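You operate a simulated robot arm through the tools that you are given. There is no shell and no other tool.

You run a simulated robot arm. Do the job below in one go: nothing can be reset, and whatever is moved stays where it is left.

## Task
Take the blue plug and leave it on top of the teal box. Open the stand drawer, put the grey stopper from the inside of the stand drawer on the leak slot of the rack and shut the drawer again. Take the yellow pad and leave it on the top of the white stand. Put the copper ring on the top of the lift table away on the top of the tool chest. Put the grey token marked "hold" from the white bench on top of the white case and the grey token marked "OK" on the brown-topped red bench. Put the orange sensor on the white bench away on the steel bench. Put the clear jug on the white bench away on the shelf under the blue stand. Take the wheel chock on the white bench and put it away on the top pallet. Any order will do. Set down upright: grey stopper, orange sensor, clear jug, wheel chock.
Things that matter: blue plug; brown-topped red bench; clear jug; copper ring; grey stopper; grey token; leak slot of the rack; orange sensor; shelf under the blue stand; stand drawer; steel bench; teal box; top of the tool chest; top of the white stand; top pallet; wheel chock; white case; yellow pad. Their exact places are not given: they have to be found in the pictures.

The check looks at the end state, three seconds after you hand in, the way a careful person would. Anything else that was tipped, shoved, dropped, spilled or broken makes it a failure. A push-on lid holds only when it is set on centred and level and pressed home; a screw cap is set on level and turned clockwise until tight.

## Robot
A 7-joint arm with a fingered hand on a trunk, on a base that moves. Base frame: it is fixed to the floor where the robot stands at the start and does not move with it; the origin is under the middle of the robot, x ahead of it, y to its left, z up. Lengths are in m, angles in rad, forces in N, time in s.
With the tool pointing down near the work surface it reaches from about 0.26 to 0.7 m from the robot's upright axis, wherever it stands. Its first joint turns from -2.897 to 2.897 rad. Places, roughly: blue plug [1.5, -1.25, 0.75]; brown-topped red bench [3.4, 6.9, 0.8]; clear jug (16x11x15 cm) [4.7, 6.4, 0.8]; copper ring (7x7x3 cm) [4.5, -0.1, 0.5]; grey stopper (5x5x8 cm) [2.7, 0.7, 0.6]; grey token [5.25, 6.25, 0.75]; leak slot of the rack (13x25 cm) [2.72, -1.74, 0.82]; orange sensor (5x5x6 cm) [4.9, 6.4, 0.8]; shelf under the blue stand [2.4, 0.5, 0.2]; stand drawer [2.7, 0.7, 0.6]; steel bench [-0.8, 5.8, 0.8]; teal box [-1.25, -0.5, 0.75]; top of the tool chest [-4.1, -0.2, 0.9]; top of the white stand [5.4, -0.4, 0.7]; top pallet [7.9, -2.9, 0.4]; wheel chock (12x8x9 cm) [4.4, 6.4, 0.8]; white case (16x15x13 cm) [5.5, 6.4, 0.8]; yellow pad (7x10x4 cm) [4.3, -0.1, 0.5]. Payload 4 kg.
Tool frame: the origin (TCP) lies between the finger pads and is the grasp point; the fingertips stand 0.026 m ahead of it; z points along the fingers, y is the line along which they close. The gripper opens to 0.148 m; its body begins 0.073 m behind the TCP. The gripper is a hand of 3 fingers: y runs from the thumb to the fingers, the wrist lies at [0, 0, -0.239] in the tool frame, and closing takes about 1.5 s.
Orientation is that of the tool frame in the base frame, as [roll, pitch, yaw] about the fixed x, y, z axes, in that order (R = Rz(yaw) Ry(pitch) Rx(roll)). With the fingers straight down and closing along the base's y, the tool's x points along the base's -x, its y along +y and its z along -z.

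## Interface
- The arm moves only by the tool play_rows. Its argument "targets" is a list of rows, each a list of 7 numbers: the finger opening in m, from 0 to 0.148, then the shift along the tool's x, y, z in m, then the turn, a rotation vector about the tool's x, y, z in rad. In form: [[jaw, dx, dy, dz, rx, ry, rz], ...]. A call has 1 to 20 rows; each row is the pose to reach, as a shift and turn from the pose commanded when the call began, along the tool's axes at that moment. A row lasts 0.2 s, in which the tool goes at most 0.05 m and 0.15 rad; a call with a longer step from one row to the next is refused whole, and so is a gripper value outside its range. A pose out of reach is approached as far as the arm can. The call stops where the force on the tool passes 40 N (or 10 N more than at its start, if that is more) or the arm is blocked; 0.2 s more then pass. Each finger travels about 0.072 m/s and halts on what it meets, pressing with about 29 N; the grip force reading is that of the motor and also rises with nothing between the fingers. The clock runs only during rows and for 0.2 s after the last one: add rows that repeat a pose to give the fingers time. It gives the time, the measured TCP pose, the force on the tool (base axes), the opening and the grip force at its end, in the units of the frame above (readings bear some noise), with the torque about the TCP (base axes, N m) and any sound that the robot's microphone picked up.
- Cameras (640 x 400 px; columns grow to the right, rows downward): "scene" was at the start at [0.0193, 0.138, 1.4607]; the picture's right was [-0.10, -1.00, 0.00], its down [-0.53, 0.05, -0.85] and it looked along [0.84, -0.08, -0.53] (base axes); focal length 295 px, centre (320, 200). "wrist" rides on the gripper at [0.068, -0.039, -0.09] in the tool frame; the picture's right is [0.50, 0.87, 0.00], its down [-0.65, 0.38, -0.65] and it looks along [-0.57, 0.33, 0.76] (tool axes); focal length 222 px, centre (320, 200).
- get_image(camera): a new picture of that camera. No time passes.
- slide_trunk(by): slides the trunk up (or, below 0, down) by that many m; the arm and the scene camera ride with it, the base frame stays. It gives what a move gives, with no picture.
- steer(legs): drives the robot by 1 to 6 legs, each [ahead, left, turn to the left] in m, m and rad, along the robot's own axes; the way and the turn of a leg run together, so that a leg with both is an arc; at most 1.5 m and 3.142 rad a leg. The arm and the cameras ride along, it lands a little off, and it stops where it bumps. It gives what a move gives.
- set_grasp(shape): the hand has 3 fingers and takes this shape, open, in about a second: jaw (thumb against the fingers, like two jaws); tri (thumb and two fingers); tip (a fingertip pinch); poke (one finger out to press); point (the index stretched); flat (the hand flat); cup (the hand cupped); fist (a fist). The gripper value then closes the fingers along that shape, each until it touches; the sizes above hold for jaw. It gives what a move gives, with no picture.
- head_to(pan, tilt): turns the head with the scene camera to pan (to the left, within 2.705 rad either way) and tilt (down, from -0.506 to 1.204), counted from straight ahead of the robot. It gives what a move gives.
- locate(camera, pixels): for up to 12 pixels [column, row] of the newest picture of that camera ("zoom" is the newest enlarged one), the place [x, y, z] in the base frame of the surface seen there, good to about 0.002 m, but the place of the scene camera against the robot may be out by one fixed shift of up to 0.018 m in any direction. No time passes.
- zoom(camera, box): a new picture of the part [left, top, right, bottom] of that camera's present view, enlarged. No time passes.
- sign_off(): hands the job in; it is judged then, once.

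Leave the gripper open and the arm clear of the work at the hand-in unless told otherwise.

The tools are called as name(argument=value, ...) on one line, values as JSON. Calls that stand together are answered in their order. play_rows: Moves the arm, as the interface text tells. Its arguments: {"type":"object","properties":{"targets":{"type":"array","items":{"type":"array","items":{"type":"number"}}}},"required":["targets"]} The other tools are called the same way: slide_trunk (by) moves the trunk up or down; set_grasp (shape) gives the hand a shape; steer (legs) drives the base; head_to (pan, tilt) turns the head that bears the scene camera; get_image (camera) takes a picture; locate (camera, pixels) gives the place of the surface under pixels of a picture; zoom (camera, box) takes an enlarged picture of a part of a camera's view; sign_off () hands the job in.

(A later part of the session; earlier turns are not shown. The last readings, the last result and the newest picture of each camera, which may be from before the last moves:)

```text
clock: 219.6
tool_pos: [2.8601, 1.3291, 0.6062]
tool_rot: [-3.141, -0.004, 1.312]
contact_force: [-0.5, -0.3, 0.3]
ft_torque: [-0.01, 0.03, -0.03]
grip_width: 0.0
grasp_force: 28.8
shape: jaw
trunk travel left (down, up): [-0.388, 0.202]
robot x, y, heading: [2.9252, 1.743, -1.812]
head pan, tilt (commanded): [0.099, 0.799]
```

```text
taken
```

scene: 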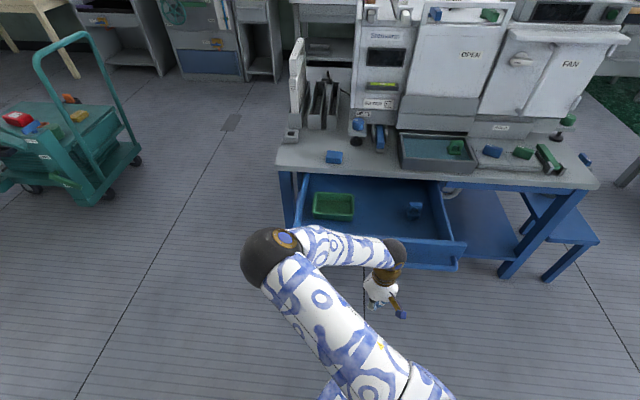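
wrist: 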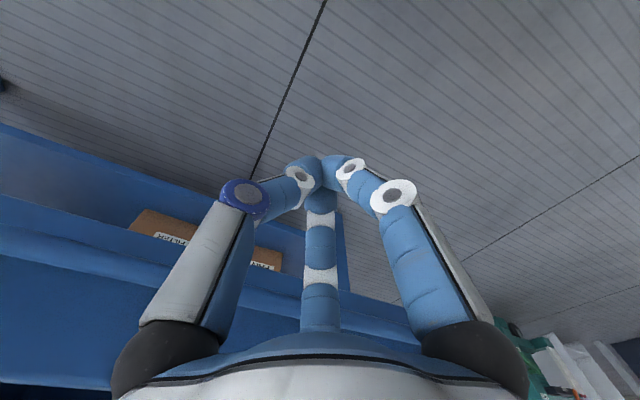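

The closed hand is in front of the bar, centred. Pushing forward with the arm, 0.2 m at moderate speed.

play_rows(targets=[[0.0, -0.02, 0, 0, 0, 0, 0], [0.0, -0.04, 0, 0, 0, 0, 0], [0.0, -0.06, 0, 0, 0, 0, 0], [0.0, -0.08, 0, 0, 0, 0, 0], [0.0, -0.1, 0, 0, 0, 0, 0], [0.0, -0.12, 0, 0, 0, 0, 0], [0.0, -0.14, 0, 0, 0, 0, 0], [0.0, -0.16, 0, 0, 0, 0, 0], [0.0, -0.18, 0, 0, 0, 0, 0], [0.0, -0.2, 0, 0, 0, 0, 0]])

get_image(camera="scene")

get_image(camera="wrist")

```text
clock: 221.8
tool_pos: [2.8058, 1.1353, 0.6059]
tool_rot: [-3.14, 0.0, 1.311]
contact_force: [0.5, 0.1, -0.5]
ft_torque: [-0.01, 0.03, -0.01]
grip_width: 0.0
grasp_force: 28.9
shape: jaw
trunk travel left (down, up): [-0.388, 0.202]
robot x, y, heading: [2.9287, 1.7418, -1.818]
head pan, tilt (commanded): [0.099, 0.799]
```

```text
taken
```

scene: 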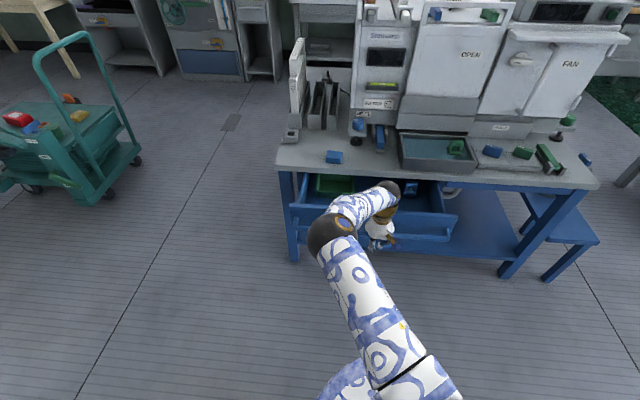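

```text
taken
```

wrist: 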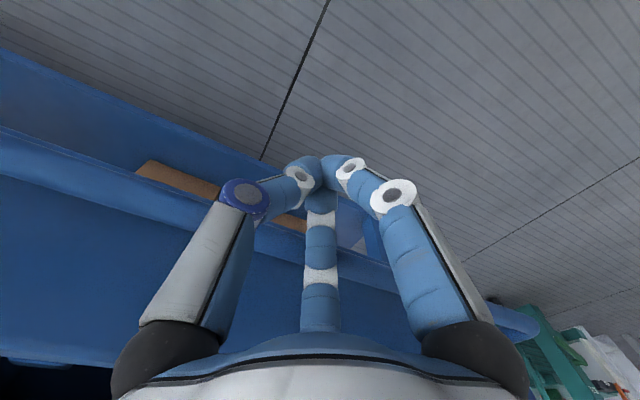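

The drawer is sliding in with hardly any force. Now pushing the rest by driving forward 0.1 m, then the arm.

steer(legs=[[0.1, 0.0, 0.0]])

play_rows(targets=[[0.0, -0.015, 0, 0, 0, 0, 0], [0.0, -0.03, 0, 0, 0, 0, 0], [0.0, -0.045, 0, 0, 0, 0, 0], [0.0, -0.06, 0, 0, 0, 0, 0], [0.0, -0.075, 0, 0, 0, 0, 0], [0.0, -0.09, 0, 0, 0, 0, 0]])

get_image(camera="scene")

get_image(camera="wrist")

```text
clock: 222.9
tool_pos: [2.7816, 1.0396, 0.606]
tool_rot: [-3.14, -0.002, 1.312]
contact_force: [-0.4, 1.1, -0.2]
ft_torque: [-0.01, 0.01, -0.04]
grip_width: 0.0
grasp_force: 29.5
shape: jaw
trunk travel left (down, up): [-0.388, 0.202]
robot x, y, heading: [2.8988, 1.6466, -1.814]
head pan, tilt (commanded): [0.099, 0.799]
```

```text
clock: 224.3
tool_pos: [2.7631, 0.9649, 0.6059]
tool_rot: [-3.14, 0.0, 1.31]
contact_force: [-0.5, 0.2, -0.6]
ft_torque: [-0.03, -0.03, 0.0]
grip_width: 0.0
grasp_force: 29.0
shape: jaw
out of reach, approached as far as the arm can: row 6
trunk travel left (down, up): [-0.388, 0.202]
robot x, y, heading: [2.9025, 1.6412, -1.813]
head pan, tilt (commanded): [0.099, 0.799]
```

```text
taken
```

scene: 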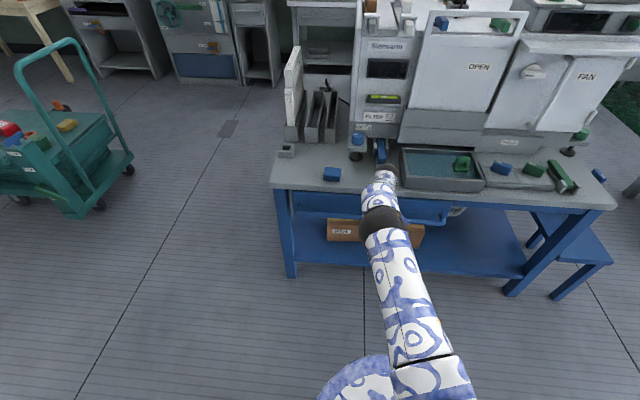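

```text
taken
```

wrist: 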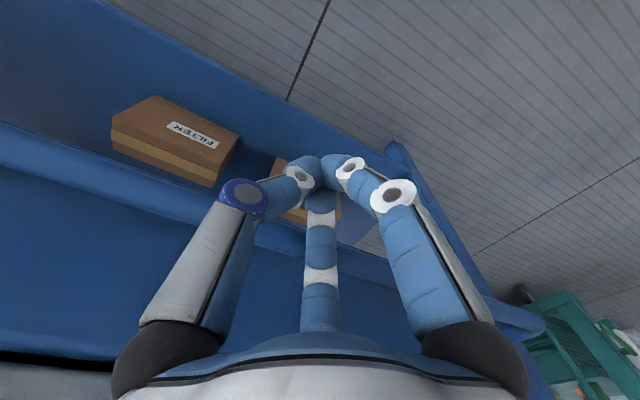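

Almost shut. Checking the bar's position against its closed value (V≈1.585).

locate(camera="wrist", pixels=[[60, 145], [140, 185], [190, 210], [500, 312], [100, 280], [60, 345], [30, 375]])

steer(legs=[[0.06, 0.0, 0.0]])

get_image(camera="wrist")

```text
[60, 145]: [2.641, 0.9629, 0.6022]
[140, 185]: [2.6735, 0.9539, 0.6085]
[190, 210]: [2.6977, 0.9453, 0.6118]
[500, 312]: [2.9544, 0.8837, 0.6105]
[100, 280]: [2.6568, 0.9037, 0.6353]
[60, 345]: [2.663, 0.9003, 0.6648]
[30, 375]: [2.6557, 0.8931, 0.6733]
```

```text
clock: 225.3
tool_pos: [2.7533, 0.9281, 0.6042]
tool_rot: [-3.139, -0.022, 1.311]
contact_force: [2.7, 5.8, 4.0]
ft_torque: [-0.03, 0.0, -0.04]
grip_width: 0.0003
grasp_force: 28.8
shape: jaw
trunk travel left (down, up): [-0.388, 0.202]
robot x, y, heading: [2.8915, 1.6014, -1.821]
head pan, tilt (commanded): [0.099, 0.799]
stopped in leg 1: the force on the tool passed its limit at 80 N (the readings are from after the stop); the commanded pose is now the measured one
```

```text
taken
```

wrist: 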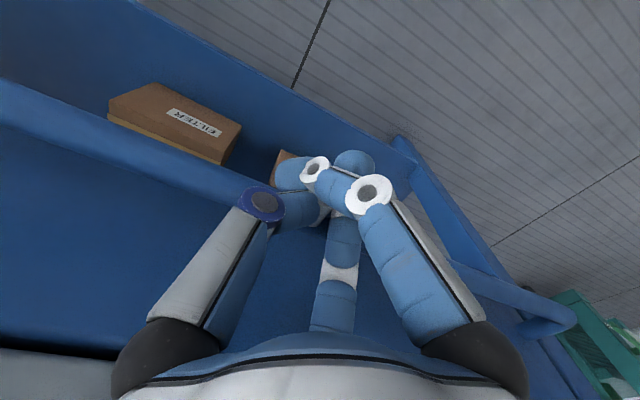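

The push met 80 N — the drawer should be fully home. Verifying the bar position and backing off.

locate(camera="wrist", pixels=[[60, 115], [140, 150], [190, 175], [500, 285], [100, 240], [60, 330], [30, 360]])

play_rows(targets=[[0.0, 0.03, 0, 0, 0, 0, 0], [0.0, 0.07, 0, 0, 0, 0, 0], [0.0, 0.11, 0, 0, 0, 0, 0], [0.0, 0.15, 0, -0.02, 0, 0, 0], [0.0, 0.17, 0, -0.06, 0, 0, 0], [0.0, 0.18, 0, -0.1, 0, 0, 0], [0.05, 0.19, 0, -0.14, 0, 0, 0], [0.1, 0.2, 0, -0.18, 0, 0, 0], [0.1, 0.2, 0, -0.22, 0, 0, 0]])

get_image(camera="wrist")

get_image(camera="scene")

```text
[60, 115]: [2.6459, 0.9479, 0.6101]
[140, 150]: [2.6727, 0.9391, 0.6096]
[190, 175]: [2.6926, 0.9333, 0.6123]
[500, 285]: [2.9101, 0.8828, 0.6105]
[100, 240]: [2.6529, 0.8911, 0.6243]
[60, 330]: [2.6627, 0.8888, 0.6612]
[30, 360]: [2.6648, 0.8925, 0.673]
```

```text
clock: 227.3
tool_pos: [2.8032, 1.1159, 0.8296]
tool_rot: [-3.139, -0.023, 1.308]
contact_force: [0.1, -0.5, -0.9]
ft_torque: [0.03, -0.02, -0.03]
grip_width: 0.0786
grasp_force: 0.1
shape: jaw
trunk travel left (down, up): [-0.388, 0.202]
robot x, y, heading: [2.8903, 1.6012, -1.812]
head pan, tilt (commanded): [0.099, 0.799]
```

```text
taken
```

wrist: 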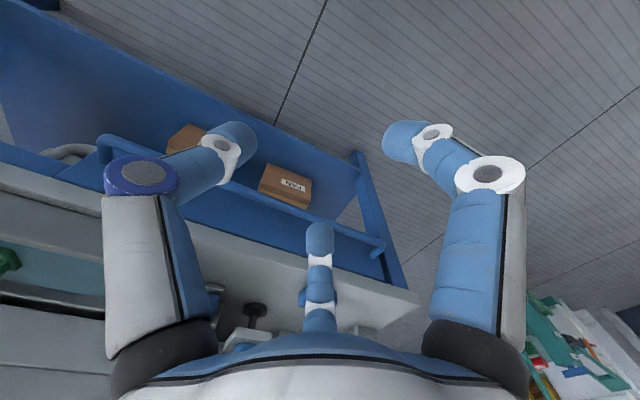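

```text
taken
```

scene: 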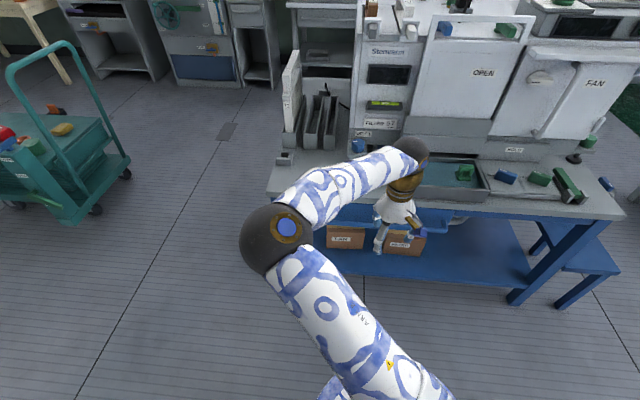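

Bar is back at V=1.584: the drawer is shut. Next the yellow pad: level the hand, raise the trunk, and drive around to the aisle side of the lift table, facing it.

play_rows(targets=[[0.1, 0.0, 0, 0, 0, -0.023, 0], [0.1, 0.04, 0, -0.02, 0, -0.023, 0], [0.1, 0.07, 0, -0.04, 0, -0.023, 0]])

slide_trunk(by=0.2)

steer(legs=[[0, 1.0, 0], [1.0, 0, 0], [1.0, 0, 0], [0, 0, 3.141], [0, -0.8, 0]])

head_to(pan=0.0, tilt=0.8)

get_image(camera="scene")

get_image(camera="wrist")

```text
clock: 228.1
tool_pos: [2.8203, 1.1837, 0.872]
tool_rot: [-3.139, 0.0, 1.309]
contact_force: [-0.4, -0.4, 0.4]
ft_torque: [0.03, -0.05, 0.0]
grip_width: 0.0996
grasp_force: 0.0
shape: jaw
trunk travel left (down, up): [-0.388, 0.202]
robot x, y, heading: [2.8899, 1.5992, -1.809]
head pan, tilt (commanded): [0.099, 0.799]
```

```text
clock: 230.3
tool_pos: [2.8212, 1.1828, 1.0725]
tool_rot: [-3.141, 0.002, 1.309]
contact_force: [0.5, -0.2, 0.7]
ft_torque: [0.0, 0.0, -0.02]
grip_width: 0.0999
grasp_force: 0.0
shape: jaw
trunk travel left (down, up): [-0.588, 0.002]
robot x, y, heading: [2.8893, 1.6034, -1.817]
head pan, tilt (commanded): [0.099, 0.799]
```

```text
clock: 256.3
tool_pos: [4.1769, -0.3508, 1.072]
tool_rot: [-3.14, 0.001, -1.814]
contact_force: [-0.5, -0.7, 0.5]
ft_torque: [-0.02, -0.03, 0.01]
grip_width: 0.0997
grasp_force: 0.1
shape: jaw
trunk travel left (down, up): [-0.588, 0.002]
robot x, y, heading: [4.1141, -0.7707, 1.348]
head pan, tilt (commanded): [0.099, 0.799]
```

```text
clock: 256.9
tool_pos: [4.1759, -0.3496, 1.0726]
tool_rot: [-3.141, 0.001, -1.813]
contact_force: [-0.5, -0.6, 0.5]
ft_torque: [0.02, -0.01, 0.01]
grip_width: 0.0996
grasp_force: 0.1
shape: jaw
trunk travel left (down, up): [-0.588, 0.002]
robot x, y, heading: [4.1171, -0.7664, 1.345]
head pan, tilt (commanded): [0.0, 0.799]
```

```text
taken
```

scene: 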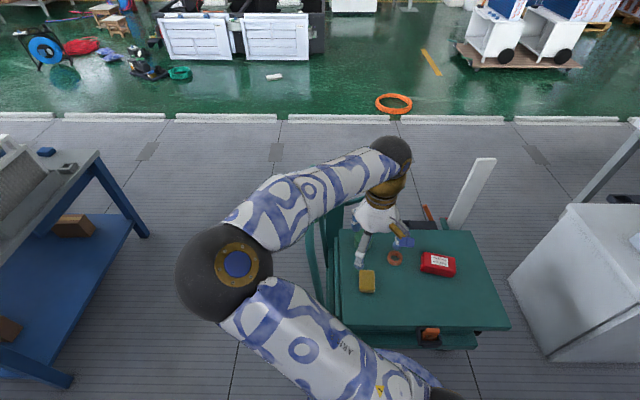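

```text
taken
```

wrist: 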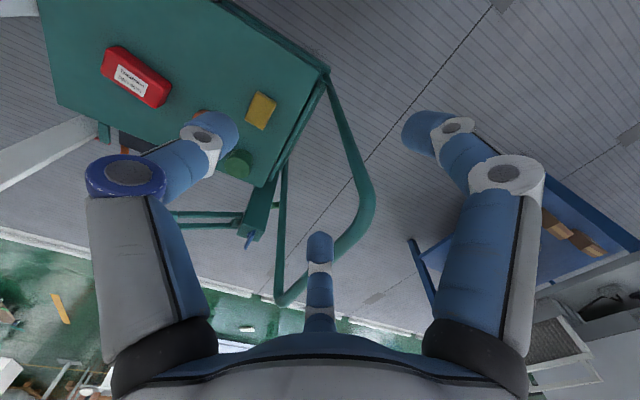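

I see the pad at (367,282) and the copper ring at (395,258) in the scene view. Locating with both cameras.

locate(camera="scene", pixels=[[367, 280], [395, 258], [395, 252], [437, 263], [340, 325], [505, 325], [470, 235], [345, 235], [320, 240], [430, 335]])

locate(camera="wrist", pixels=[[262, 110], [248, 125], [275, 100], [200, 130], [320, 80], [260, 185], [360, 200], [300, 290], [290, 130]])

zoom(camera="scene", box=[310, 200, 530, 360])

```text
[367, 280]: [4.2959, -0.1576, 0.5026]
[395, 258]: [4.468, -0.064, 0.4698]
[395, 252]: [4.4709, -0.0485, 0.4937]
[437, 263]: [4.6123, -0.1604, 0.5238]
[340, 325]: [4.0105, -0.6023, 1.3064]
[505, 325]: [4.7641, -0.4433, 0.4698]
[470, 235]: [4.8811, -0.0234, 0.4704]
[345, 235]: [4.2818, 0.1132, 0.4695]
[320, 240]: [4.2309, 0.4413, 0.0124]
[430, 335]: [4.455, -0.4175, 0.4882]
```

```text
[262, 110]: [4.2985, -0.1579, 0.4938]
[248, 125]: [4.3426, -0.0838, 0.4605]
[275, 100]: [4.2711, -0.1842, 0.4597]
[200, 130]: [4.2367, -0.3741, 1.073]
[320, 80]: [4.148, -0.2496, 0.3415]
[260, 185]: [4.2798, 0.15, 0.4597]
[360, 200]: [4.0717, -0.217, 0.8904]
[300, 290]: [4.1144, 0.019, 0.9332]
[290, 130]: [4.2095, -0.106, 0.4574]
```

```text
2.50 times, centred on (420, 280) of scene
```

zoom: 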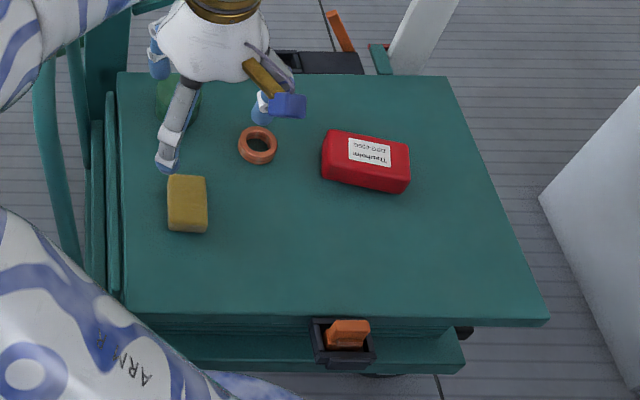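

True table top z≈0.46, pad at (4.2985,-0.158), top 0.494. Checking where my elbow is relative to the cart handle (left).

locate(camera="scene", pixels=[[225, 270], [185, 270], [300, 205], [250, 310], [322, 250], [310, 230]])

locate(camera="zoom", pixels=[[170, 180], [205, 180], [205, 230], [170, 230], [187, 205], [257, 130], [257, 160], [240, 146], [275, 146], [257, 146]])

```text
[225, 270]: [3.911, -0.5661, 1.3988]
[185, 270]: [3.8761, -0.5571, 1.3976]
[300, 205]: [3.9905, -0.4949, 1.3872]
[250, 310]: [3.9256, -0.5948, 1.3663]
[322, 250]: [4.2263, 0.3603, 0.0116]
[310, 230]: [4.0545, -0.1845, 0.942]
```

```text
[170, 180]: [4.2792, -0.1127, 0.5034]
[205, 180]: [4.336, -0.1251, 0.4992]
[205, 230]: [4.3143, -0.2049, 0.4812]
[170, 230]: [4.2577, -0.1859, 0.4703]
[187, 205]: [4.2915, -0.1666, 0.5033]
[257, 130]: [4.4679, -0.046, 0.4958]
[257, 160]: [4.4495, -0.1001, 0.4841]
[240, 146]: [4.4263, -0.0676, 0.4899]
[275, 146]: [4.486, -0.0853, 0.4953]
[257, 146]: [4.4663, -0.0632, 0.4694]
```

My elbow is high (z≈1.39), clear of the handle (0.94). I'll drive 0.1 m closer and then locate the pad with the wrist camera from above.

steer(legs=[[0.1, 0.0, -0.015]])

play_rows(targets=[[0.11, 0, -0.03, 0.04, 0, 0, 0], [0.12, -0.02, -0.06, 0.09, 0, 0, 0], [0.13, -0.04, -0.06, 0.13, 0, 0, 0], [0.13, -0.05, -0.06, 0.18, 0, 0, 0], [0.13, -0.06, -0.06, 0.23, 0, 0, 0], [0.13, -0.06, -0.06, 0.28, 0, 0, 0], [0.13, -0.06, -0.06, 0.33, 0, 0, 0], [0.13, -0.06, -0.06, 0.38, 0, 0, 0]])

get_image(camera="wrist")

get_image(camera="scene")

```text
clock: 258.1
tool_pos: [4.2076, -0.2522, 1.0722]
tool_rot: [-3.14, 0.0, -1.829]
contact_force: [-0.9, 0.7, -0.5]
ft_torque: [-0.01, -0.05, -0.02]
grip_width: 0.0999
grasp_force: 0.0
shape: jaw
trunk travel left (down, up): [-0.588, 0.002]
robot x, y, heading: [4.1356, -0.6677, 1.33]
head pan, tilt (commanded): [0.0, 0.799]
```

```text
refused: row 2 steps farther than a row can; nothing moved
```

```text
taken
```

wrist: 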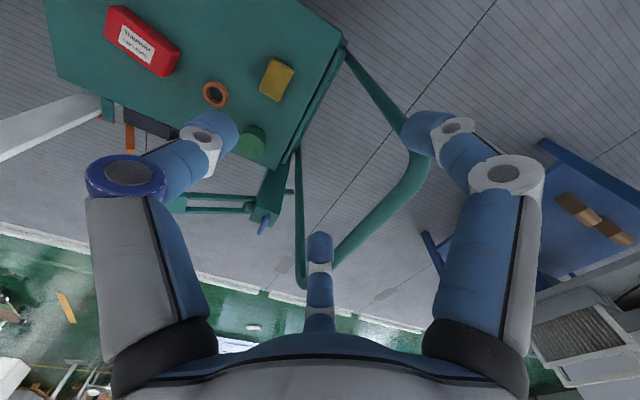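

```text
taken
```

scene: 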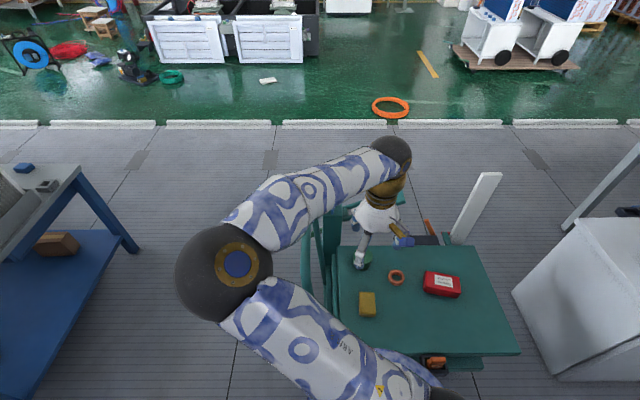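

One step was too long, so nothing moved. I'll also shift the robot 0.2 m to the right to keep the forearm farther from the cart handle, then lower in legal steps.

steer(legs=[[0.0, -0.2, 0.0]])

get_image(camera="wrist")

```text
clock: 259.7
tool_pos: [4.3986, -0.2988, 1.0726]
tool_rot: [-3.141, 0.002, -1.83]
contact_force: [0.3, 1.0, -0.4]
ft_torque: [-0.01, 0.04, -0.03]
grip_width: 0.0998
grasp_force: 0.0
shape: jaw
trunk travel left (down, up): [-0.588, 0.002]
robot x, y, heading: [4.3317, -0.7168, 1.329]
head pan, tilt (commanded): [0.0, 0.799]
```

```text
taken
```

wrist: 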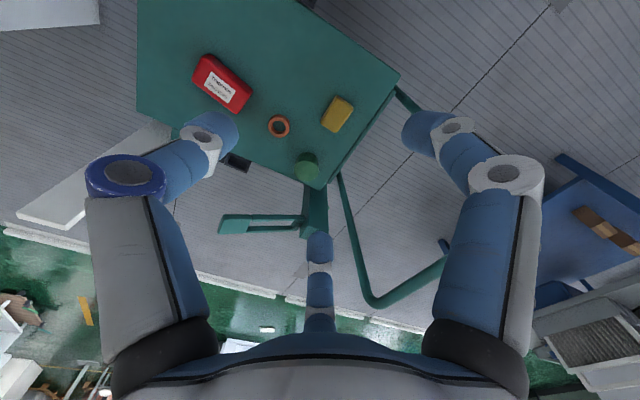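

Good view of all items on the lift table. Zooming and locating the pad and the ring.

zoom(camera="wrist", box=[240, 70, 400, 190])

```text
3.33 times, centred on (320, 130) of wrist
```

zoom: 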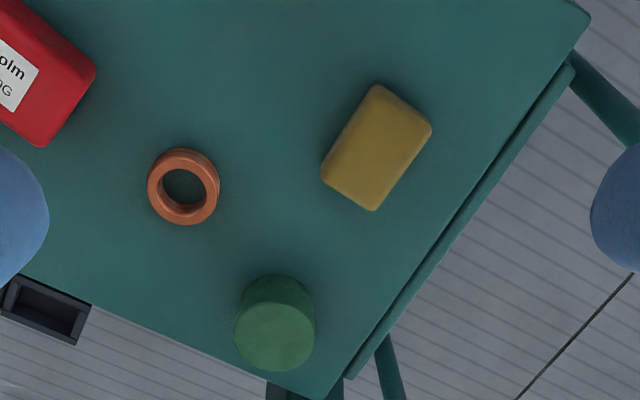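

locate(camera="zoom", pixels=[[378, 92], [427, 128], [371, 203], [328, 172], [378, 148], [183, 187], [183, 155], [183, 217], [152, 187], [215, 187], [450, 60], [275, 335]])

```text
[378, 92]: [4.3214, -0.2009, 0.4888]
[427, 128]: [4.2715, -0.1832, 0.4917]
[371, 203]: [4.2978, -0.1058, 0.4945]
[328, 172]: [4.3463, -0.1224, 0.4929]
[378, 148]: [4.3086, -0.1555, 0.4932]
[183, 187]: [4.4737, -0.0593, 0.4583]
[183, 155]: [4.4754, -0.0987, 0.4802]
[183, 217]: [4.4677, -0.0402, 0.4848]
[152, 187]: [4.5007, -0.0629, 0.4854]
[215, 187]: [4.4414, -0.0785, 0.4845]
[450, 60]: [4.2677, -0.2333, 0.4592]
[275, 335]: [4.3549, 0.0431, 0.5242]
```

Pad centre (4.309,-0.153), long axis at 1.243 rad; ring centre (4.471,-0.070). Moving over the pad and descending to z≈0.62.

play_rows(targets=[[0.11, -0.028, 0.03, 0, 0, 0, 0], [0.12, -0.056, 0.06, 0, 0, 0, 0.02], [0.12, -0.084, 0.09, 0, 0, 0, 0.04], [0.12, -0.118, 0.1236, 0, 0, 0, 0.07], [0.12, -0.118, 0.1236, 0.045, 0, 0, 0.07], [0.12, -0.118, 0.1236, 0.09, 0, 0, 0.07], [0.12, -0.118, 0.1236, 0.135, 0, 0, 0.07], [0.12, -0.118, 0.1236, 0.18, 0, 0, 0.07], [0.12, -0.118, 0.1236, 0.225, 0, 0, 0.07], [0.12, -0.118, 0.1236, 0.27, 0, 0, 0.07], [0.12, -0.118, 0.1236, 0.315, 0, 0, 0.07], [0.12, -0.118, 0.1236, 0.36, 0, 0, 0.07], [0.12, -0.118, 0.1236, 0.405, 0, 0, 0.07], [0.12, -0.118, 0.1236, 0.45, 0, 0, 0.07]])

get_image(camera="wrist")

get_image(camera="scene")

```text
clock: 262.7
tool_pos: [4.3099, -0.1519, 0.6755]
tool_rot: [-3.139, 0.003, -1.899]
contact_force: [0.7, 0.1, -0.4]
ft_torque: [-0.01, 0.03, 0.02]
grip_width: 0.12
grasp_force: 0.1
shape: jaw
out of reach, approached as far as the arm can: row 13, 14
trunk travel left (down, up): [-0.588, 0.002]
robot x, y, heading: [4.328, -0.7125, 1.331]
head pan, tilt (commanded): [0.0, 0.799]
```

```text
taken
```

wrist: 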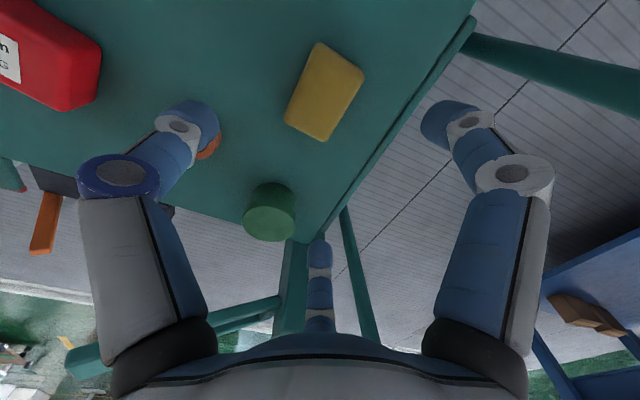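

```text
taken
```

scene: 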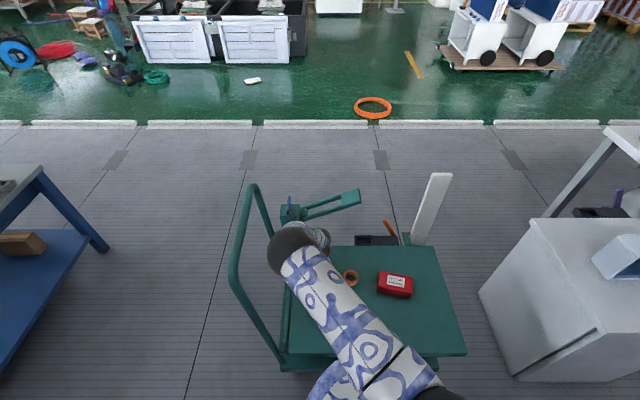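

The arm is stretched with the trunk this high. Lowering the trunk by 0.12 m (TCP to ≈0.555), then finishing the descent.

slide_trunk(by=-0.12)

get_image(camera="wrist")

zoom(camera="wrist", box=[220, 30, 420, 180])

```text
clock: 264.2
tool_pos: [4.3102, -0.1527, 0.5564]
tool_rot: [-3.141, 0.004, -1.899]
contact_force: [-0.5, -0.3, 0.6]
ft_torque: [-0.02, -0.02, -0.03]
grip_width: 0.1197
grasp_force: 0.0
shape: jaw
trunk travel left (down, up): [-0.468, 0.122]
robot x, y, heading: [4.3295, -0.7174, 1.328]
head pan, tilt (commanded): [0.0, 0.799]
```

```text
taken
```

wrist: 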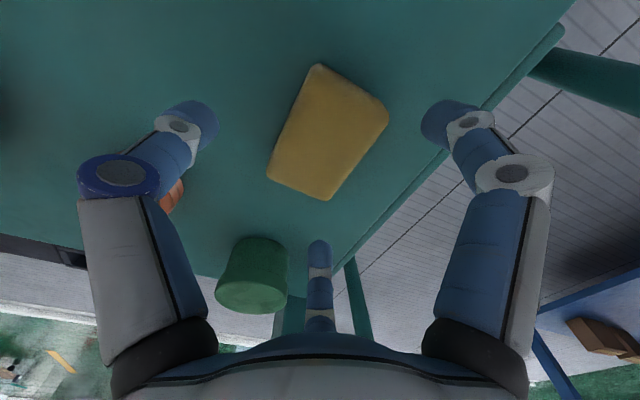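

```text
2.67 times, centred on (320, 105) of wrist
```

zoom: 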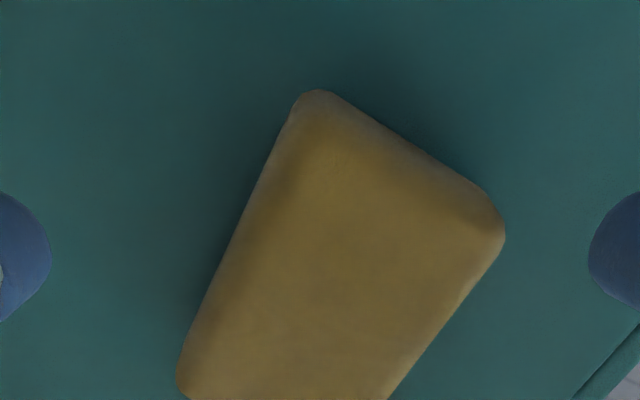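

The pad is centred between the fingers. Descending 0.062 m (tips ≈0.468, table 0.46) and closing.

play_rows(targets=[[0.12, 0, 0, 0.03, 0, 0, 0], [0.12, 0, 0, 0.055, 0, 0, 0], [0.12, 0, 0, 0.062, 0, 0, 0], [0.1, 0, 0, 0.062, 0, 0, 0], [0.08, 0, 0, 0.062, 0, 0, 0], [0.06, 0, 0, 0.062, 0, 0, 0], [0.04, 0, 0, 0.062, 0, 0, 0], [0.03, 0, 0, 0.062, 0, 0, 0], [0.03, 0, 0, 0.062, 0, 0, 0]])

get_image(camera="wrist")

```text
clock: 266.2
tool_pos: [4.3092, -0.1527, 0.5559]
tool_rot: [-3.14, 0.0, -1.899]
contact_force: [1.2, -0.5, -0.8]
ft_torque: [-0.04, 0.01, 0.02]
grip_width: 0.0304
grasp_force: 0.1
shape: jaw
out of reach, approached as far as the arm can: row 1, 2, 3, 4, 5, 6, 7, 8, 9
trunk travel left (down, up): [-0.468, 0.122]
robot x, y, heading: [4.3324, -0.7099, 1.334]
head pan, tilt (commanded): [0.0, 0.799]
```

```text
taken
```

wrist: 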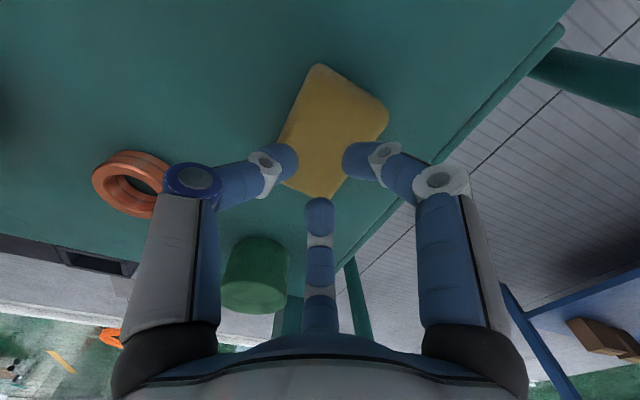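

Nothing was touched: the arm is at its stretch limit. I'll open again, raise the hand 0.15 m, lower the trunk 0.18 m, and then descend with slack.

play_rows(targets=[[0.05, 0, 0, 0, 0, 0, 0], [0.08, 0, 0, -0.03, 0, 0, 0], [0.1, 0, 0, -0.07, 0, 0, 0], [0.12, 0, 0, -0.11, 0, 0, 0], [0.12, 0, 0, -0.15, 0, 0, 0]])

slide_trunk(by=-0.18)

get_image(camera="wrist")

get_image(camera="scene")

```text
clock: 267.4
tool_pos: [4.3087, -0.1528, 0.7067]
tool_rot: [-3.14, 0.005, -1.899]
contact_force: [-0.1, 0.4, -0.4]
ft_torque: [-0.01, -0.01, 0.01]
grip_width: 0.1196
grasp_force: 0.0
shape: jaw
trunk travel left (down, up): [-0.468, 0.122]
robot x, y, heading: [4.3286, -0.7172, 1.324]
head pan, tilt (commanded): [0.0, 0.799]
```

```text
clock: 269.4
tool_pos: [4.31, -0.1529, 0.5268]
tool_rot: [-3.141, 0.004, -1.899]
contact_force: [0.3, -0.3, -0.8]
ft_torque: [0.0, -0.01, -0.02]
grip_width: 0.12
grasp_force: 0.0
shape: jaw
trunk travel left (down, up): [-0.288, 0.302]
robot x, y, heading: [4.3288, -0.7166, 1.332]
head pan, tilt (commanded): [0.0, 0.799]
```

```text
taken
```

wrist: 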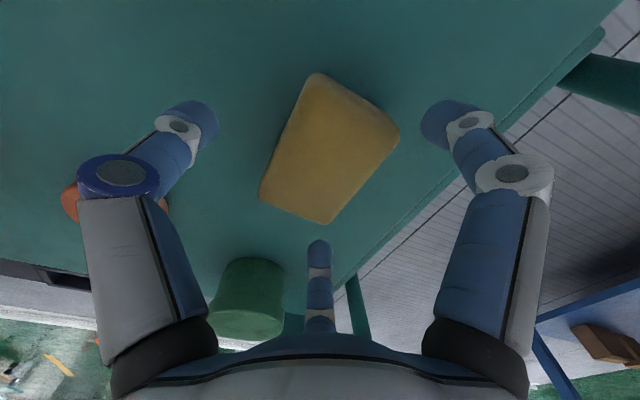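

```text
taken
```

scene: 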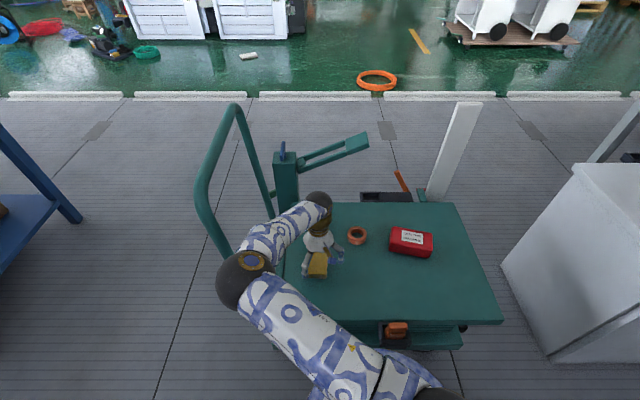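

Now there's slack. Descending 0.034 m and closing on the pad.

locate(camera="scene", pixels=[[225, 275], [245, 285], [205, 200], [222, 245], [260, 150]])

play_rows(targets=[[0.12, 0, 0, 0.02, 0, 0, 0], [0.12, 0, 0, 0.034, 0, 0, 0], [0.1, 0, 0, 0.034, 0, 0, 0], [0.08, 0, 0, 0.034, 0, 0, 0], [0.06, 0, 0, 0.034, 0, 0, 0], [0.04, 0, 0, 0.034, 0, 0, 0], [0.03, 0, 0, 0.034, 0, 0, 0], [0.03, 0, 0, 0.034, 0, 0, 0]])

get_image(camera="wrist")

```text
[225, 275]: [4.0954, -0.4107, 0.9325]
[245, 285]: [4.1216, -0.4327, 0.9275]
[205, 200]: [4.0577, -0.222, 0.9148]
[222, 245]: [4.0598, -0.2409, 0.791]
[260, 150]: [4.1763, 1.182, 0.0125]
```

```text
clock: 271.2
tool_pos: [4.3093, -0.1546, 0.4916]
tool_rot: [-3.14, 0.005, -1.902]
contact_force: [0.7, 0.0, -0.7]
ft_torque: [0.02, 0.0, 0.01]
grip_width: 0.0773
grasp_force: 28.8
shape: jaw
trunk travel left (down, up): [-0.288, 0.302]
robot x, y, heading: [4.3305, -0.716, 1.328]
head pan, tilt (commanded): [0.0, 0.799]
```

```text
taken
```

wrist: 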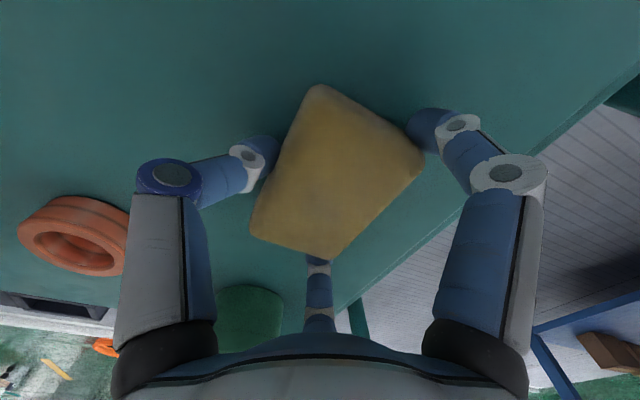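

Gripped at 0.077 m with 29 N. Lifting 0.12 m and checking.

play_rows(targets=[[0.03, 0, 0, -0.01, 0, 0, 0], [0.03, 0, 0, -0.03, 0, 0, 0], [0.03, 0, 0, -0.06, 0, 0, 0], [0.03, 0, 0, -0.1, 0, 0, 0], [0.03, 0, 0, -0.14, 0, 0, 0]])

slide_trunk(by=0.3)

get_image(camera="wrist")

get_image(camera="scene")

```text
clock: 272.4
tool_pos: [4.3077, -0.1512, 0.63]
tool_rot: [-3.139, 0.002, -1.899]
contact_force: [-0.3, -0.1, 0.2]
ft_torque: [-0.01, 0.0, -0.03]
grip_width: 0.077
grasp_force: 28.8
shape: jaw
trunk travel left (down, up): [-0.288, 0.302]
robot x, y, heading: [4.3307, -0.716, 1.328]
head pan, tilt (commanded): [0.0, 0.799]
```

```text
clock: 275.4
tool_pos: [4.3065, -0.1518, 0.9296]
tool_rot: [-3.139, 0.001, -1.899]
contact_force: [-0.1, -0.1, 0.2]
ft_torque: [-0.02, -0.01, -0.03]
grip_width: 0.0771
grasp_force: 29.0
shape: jaw
trunk travel left (down, up): [-0.588, 0.002]
robot x, y, heading: [4.3304, -0.7156, 1.327]
head pan, tilt (commanded): [0.0, 0.799]
```

```text
taken
```

wrist: 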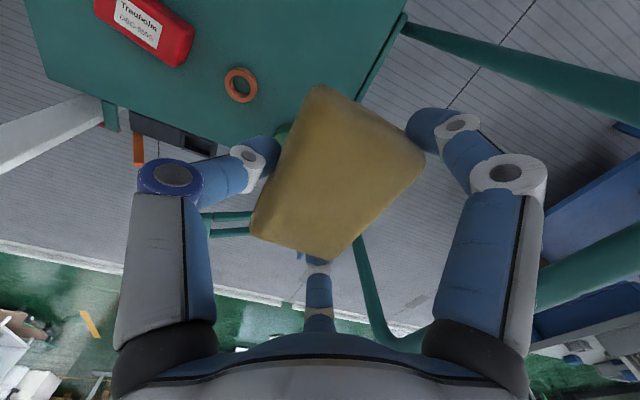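

```text
taken
```

scene: 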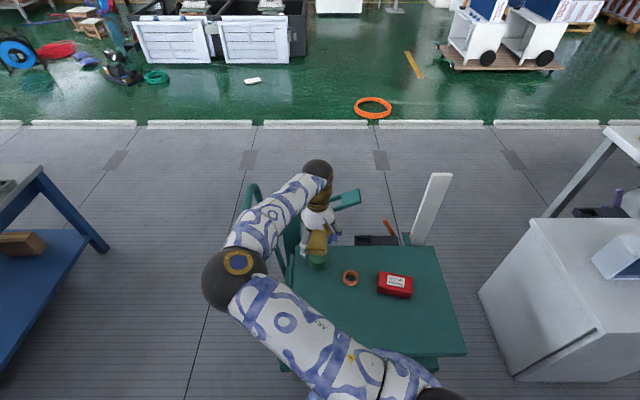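

Pad is held well. Retracting the hand and driving right along the aisle to the white stand.

play_rows(targets=[[0.03, 0.04, 0, -0.02, 0, 0, 0], [0.03, 0.08, -0.02, -0.04, 0, 0, 0], [0.03, 0.12, -0.04, -0.06, 0, 0, 0], [0.03, 0.15, -0.06, -0.08, 0, 0, 0]])

steer(legs=[[-0.05, -0.95, 0.0]])

get_image(camera="scene")

get_image(camera="wrist")

```text
clock: 276.4
tool_pos: [4.3174, -0.3152, 1.0086]
tool_rot: [-3.14, 0.004, -1.897]
contact_force: [0.5, -0.2, 0.2]
ft_torque: [0.02, 0.0, -0.01]
grip_width: 0.0765
grasp_force: 28.4
shape: jaw
trunk travel left (down, up): [-0.588, 0.002]
robot x, y, heading: [4.3323, -0.7184, 1.33]
head pan, tilt (commanded): [0.0, 0.799]
```

```text
clock: 281.3
tool_pos: [5.2255, -0.5864, 1.0099]
tool_rot: [-3.141, 0.005, -1.89]
contact_force: [-0.5, -0.5, -0.3]
ft_torque: [-0.01, 0.0, 0.01]
grip_width: 0.0765
grasp_force: 28.5
shape: jaw
trunk travel left (down, up): [-0.588, 0.002]
robot x, y, heading: [5.2449, -0.9872, 1.34]
head pan, tilt (commanded): [0.0, 0.799]
```

```text
taken
```

scene: 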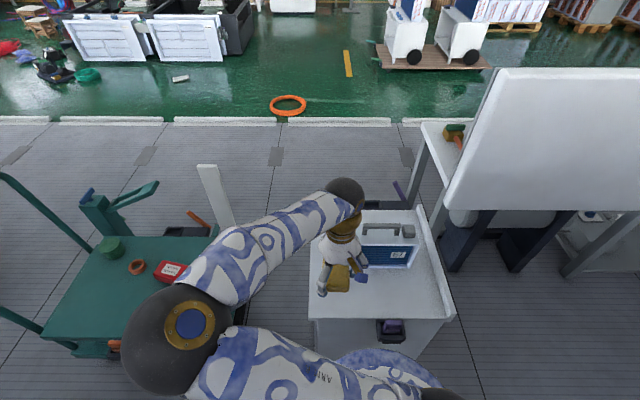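

```text
taken
```

wrist: 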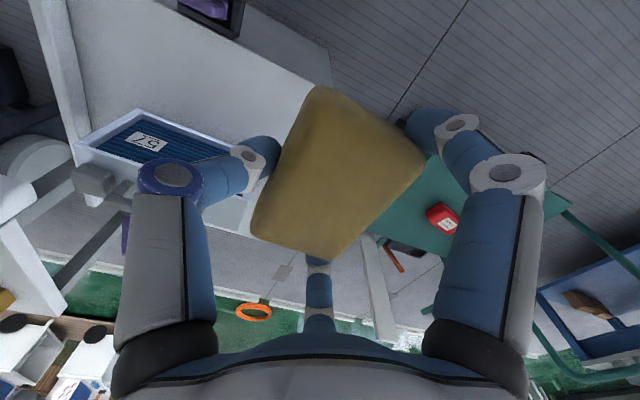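

The white stand top has a blue module on it; there's free space at the front. Locating free surface points.

locate(camera="wrist", pixels=[[200, 60], [250, 80], [300, 90], [160, 30], [90, 80], [230, 50], [325, 90], [250, 120], [150, 120], [240, 220], [120, 150], [100, 60]])

locate(camera="scene", pixels=[[318, 310], [440, 312], [310, 240], [420, 225], [330, 300], [400, 290], [385, 255], [440, 280]])

zoom(camera="scene", box=[290, 190, 480, 340])

```text
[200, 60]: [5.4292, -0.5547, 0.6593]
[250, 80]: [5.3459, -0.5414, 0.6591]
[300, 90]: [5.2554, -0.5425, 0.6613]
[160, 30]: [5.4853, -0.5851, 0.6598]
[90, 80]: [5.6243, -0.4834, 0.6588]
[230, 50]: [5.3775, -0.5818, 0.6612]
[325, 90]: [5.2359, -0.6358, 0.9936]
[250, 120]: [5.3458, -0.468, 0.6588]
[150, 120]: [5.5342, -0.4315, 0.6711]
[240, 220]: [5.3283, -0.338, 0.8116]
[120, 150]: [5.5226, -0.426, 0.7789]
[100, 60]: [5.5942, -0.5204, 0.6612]
```

```text
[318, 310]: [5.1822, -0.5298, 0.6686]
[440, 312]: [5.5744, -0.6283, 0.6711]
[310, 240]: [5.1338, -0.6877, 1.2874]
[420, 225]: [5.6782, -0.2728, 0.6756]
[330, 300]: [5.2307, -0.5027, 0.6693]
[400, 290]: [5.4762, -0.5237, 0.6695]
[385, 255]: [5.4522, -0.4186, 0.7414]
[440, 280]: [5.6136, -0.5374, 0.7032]
```

```text
2.67 times, centred on (385, 265) of scene
```

zoom: 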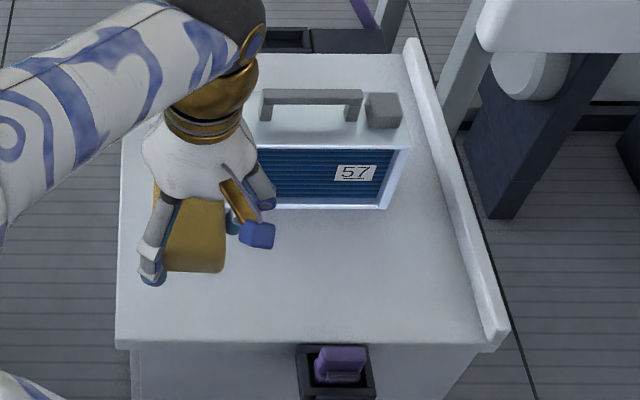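

Stand top is at z≈0.66. I'll place the pad front-left of the module at about (5.266,-0.457). Lower the trunk 0.1 m, move over it and descend to ~3 cm above.

slide_trunk(by=-0.1)

play_rows(targets=[[0.03, -0.045, 0.001, 0, 0, 0, 0], [0.03, -0.09, 0.001, 0, 0, 0, 0], [0.03, -0.1356, 0.0018, 0, 0, 0, 0], [0.03, -0.1356, 0.0018, 0.045, 0, 0, 0], [0.03, -0.1356, 0.0018, 0.09, 0, 0, 0], [0.03, -0.1356, 0.0018, 0.135, 0, 0, 0], [0.03, -0.1356, 0.0018, 0.18, 0, 0, 0], [0.03, -0.1356, 0.0018, 0.195, 0, 0, 0]])

get_image(camera="wrist")

get_image(camera="scene")

```text
clock: 282.7
tool_pos: [5.2262, -0.5866, 0.909]
tool_rot: [-3.141, 0.004, -1.89]
contact_force: [-0.8, -0.8, -0.7]
ft_torque: [0.01, 0.01, -0.02]
grip_width: 0.0766
grasp_force: 29.5
shape: jaw
trunk travel left (down, up): [-0.488, 0.102]
robot x, y, heading: [5.2398, -0.988, 1.337]
head pan, tilt (commanded): [0.0, 0.799]
```

```text
clock: 284.5
tool_pos: [5.2672, -0.4557, 0.7135]
tool_rot: [-3.14, 0.003, -1.89]
contact_force: [0.1, -0.4, -0.2]
ft_torque: [0.0, 0.01, 0.0]
grip_width: 0.0757
grasp_force: 29.1
shape: jaw
trunk travel left (down, up): [-0.488, 0.102]
robot x, y, heading: [5.2381, -0.9892, 1.34]
head pan, tilt (commanded): [0.0, 0.799]
```

```text
taken
```

wrist: 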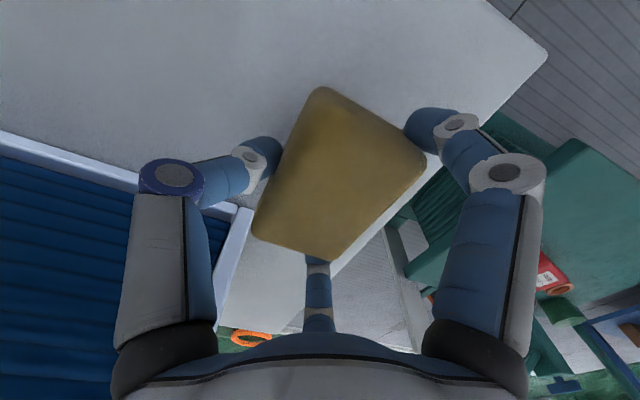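

```text
taken
```

scene: 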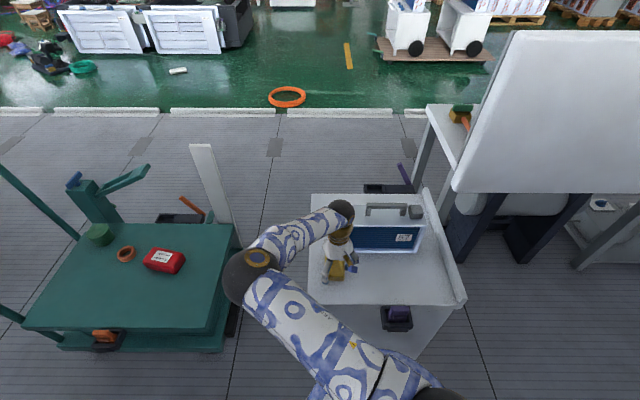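

The thumb's knuckle is close to the module. Locating the module's near corner before descending.

locate(camera="wrist", pixels=[[245, 210], [240, 230], [100, 165], [10, 140], [220, 210], [545, 52], [400, 200], [172, 176], [262, 150]])

```text
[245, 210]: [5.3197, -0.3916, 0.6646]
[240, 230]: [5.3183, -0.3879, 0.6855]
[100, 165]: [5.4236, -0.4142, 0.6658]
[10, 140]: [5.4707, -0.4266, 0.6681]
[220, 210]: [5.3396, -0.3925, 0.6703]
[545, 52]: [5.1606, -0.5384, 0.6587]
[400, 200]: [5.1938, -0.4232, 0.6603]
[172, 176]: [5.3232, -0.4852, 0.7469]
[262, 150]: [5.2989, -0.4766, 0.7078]
```

The module is 9 cm from the knuckle; fine. Lowering the pad to the surface.

play_rows(targets=[[0.03, 0, 0, 0.01, 0, 0, 0], [0.03, 0, 0, 0.017, 0, 0, 0], [0.03, 0, 0, 0.019, 0, 0, 0], [0.03, 0, 0, 0.019, 0, 0, 0]])

```text
clock: 285.5
tool_pos: [5.2676, -0.4562, 0.6949]
tool_rot: [-3.14, 0.004, -1.891]
contact_force: [0.7, 0.0, -0.5]
ft_torque: [0.03, 0.04, -0.01]
grip_width: 0.076
grasp_force: 29.2
shape: jaw
trunk travel left (down, up): [-0.488, 0.102]
robot x, y, heading: [5.242, -0.9911, 1.339]
head pan, tilt (commanded): [0.0, 0.799]
```

play_rows(targets=[[0.03, 0, 0, 0.001, 0, 0, 0], [0.03, 0, 0, 0.0025, 0, 0, 0], [0.03, 0, 0, 0.0025, 0, 0, 0]])

```text
clock: 286.3
tool_pos: [5.2671, -0.4562, 0.6936]
tool_rot: [-3.139, 0.002, -1.89]
contact_force: [-0.4, 0.4, -0.6]
ft_torque: [0.01, 0.02, 0.0]
grip_width: 0.0759
grasp_force: 28.6
shape: jaw
trunk travel left (down, up): [-0.488, 0.102]
robot x, y, heading: [5.2422, -0.9899, 1.34]
head pan, tilt (commanded): [0.0, 0.799]
```

play_rows(targets=[[0.03, 0, 0, 0.001, 0, 0, 0], [0.03, 0, 0, 0.002, 0, 0, 0], [0.03, 0, 0, 0.002, 0, 0, 0]])

```text
clock: 287.1
tool_pos: [5.2663, -0.4555, 0.6911]
tool_rot: [-3.14, 0.003, -1.89]
contact_force: [-0.2, -0.5, 1.1]
ft_torque: [0.0, 0.08, 0.0]
grip_width: 0.0755
grasp_force: 28.9
shape: jaw
trunk travel left (down, up): [-0.488, 0.102]
robot x, y, heading: [5.2419, -0.9871, 1.335]
head pan, tilt (commanded): [0.0, 0.799]
```

Touching. Releasing the pad.

play_rows(targets=[[0.076, 0, 0, 0.0008, 0, 0, 0], [0.085, 0, 0, 0.0008, 0, 0, 0], [0.095, 0, 0, 0.0008, 0, 0, 0], [0.11, 0, 0, 0.0008, 0, 0, 0], [0.12, 0, 0, 0.0008, 0, 0, 0], [0.12, 0, 0, -0.03, 0, 0, 0], [0.12, 0, 0, -0.07, 0, 0, 0], [0.12, 0, 0, -0.11, 0, 0, 0], [0.12, 0.03, 0, -0.15, 0, 0, 0], [0.12, 0.07, 0, -0.18, 0, 0, 0], [0.12, 0.11, 0, -0.2, 0, 0, 0], [0.12, 0.14, 0, -0.22, 0, 0, 0]])

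get_image(camera="scene")

zoom(camera="scene", box=[290, 170, 480, 320])

```text
clock: 289.7
tool_pos: [5.2238, -0.5902, 0.9108]
tool_rot: [-3.139, 0.003, -1.89]
contact_force: [-0.1, -0.6, 0.6]
ft_torque: [-0.01, 0.02, -0.03]
grip_width: 0.1199
grasp_force: 0.0
shape: jaw
trunk travel left (down, up): [-0.488, 0.102]
robot x, y, heading: [5.245, -0.9895, 1.334]
head pan, tilt (commanded): [0.0, 0.799]
```

```text
taken
```

scene: 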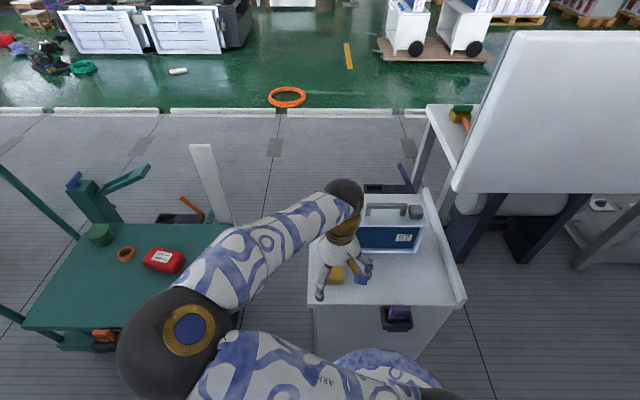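

```text
2.67 times, centred on (385, 245) of scene
```

zoom: 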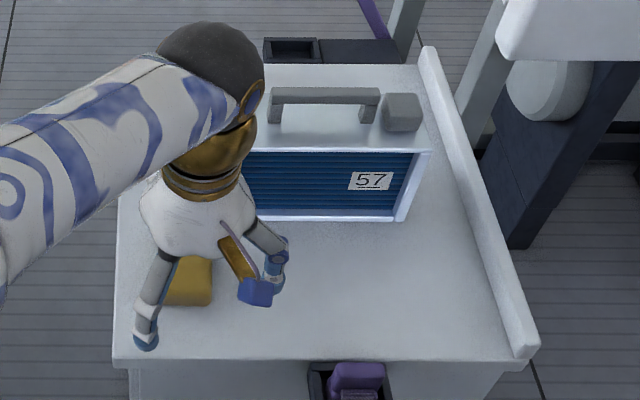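

The yellow pad rests on the white stand. Next: the copper ring. Driving back left ~0.78 m to the lift table.

steer(legs=[[0.0, 0.78, 0.0], [0.08, 0, 0]])

get_image(camera="wrist")

get_image(camera="scene")

```text
clock: 294.6
tool_pos: [4.476, -0.3246, 0.9097]
tool_rot: [-3.141, 0.002, -1.902]
contact_force: [-0.3, -0.1, -0.5]
ft_torque: [0.02, -0.03, 0.03]
grip_width: 0.1197
grasp_force: 0.1
shape: jaw
trunk travel left (down, up): [-0.488, 0.102]
robot x, y, heading: [4.4961, -0.72, 1.324]
head pan, tilt (commanded): [0.0, 0.799]
```

```text
taken
```

wrist: 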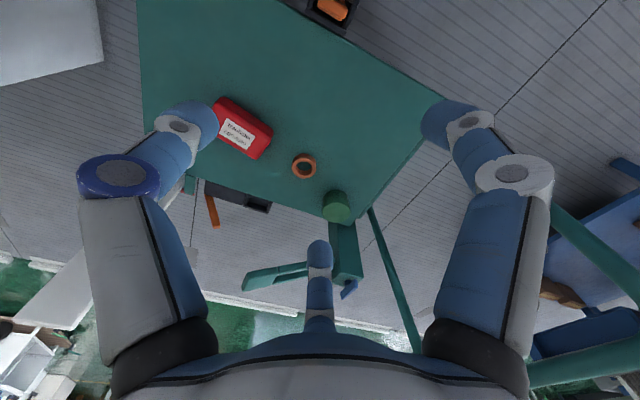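

```text
taken
```

scene: 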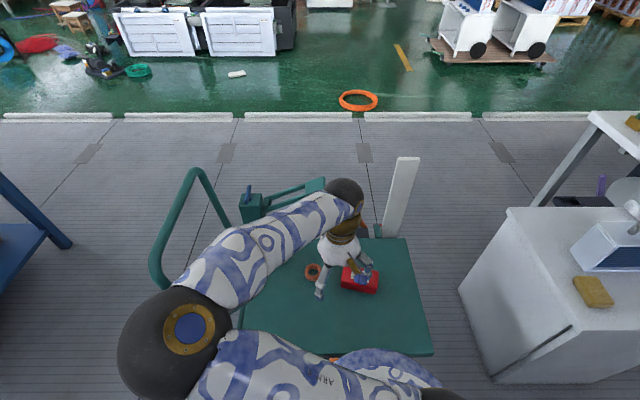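

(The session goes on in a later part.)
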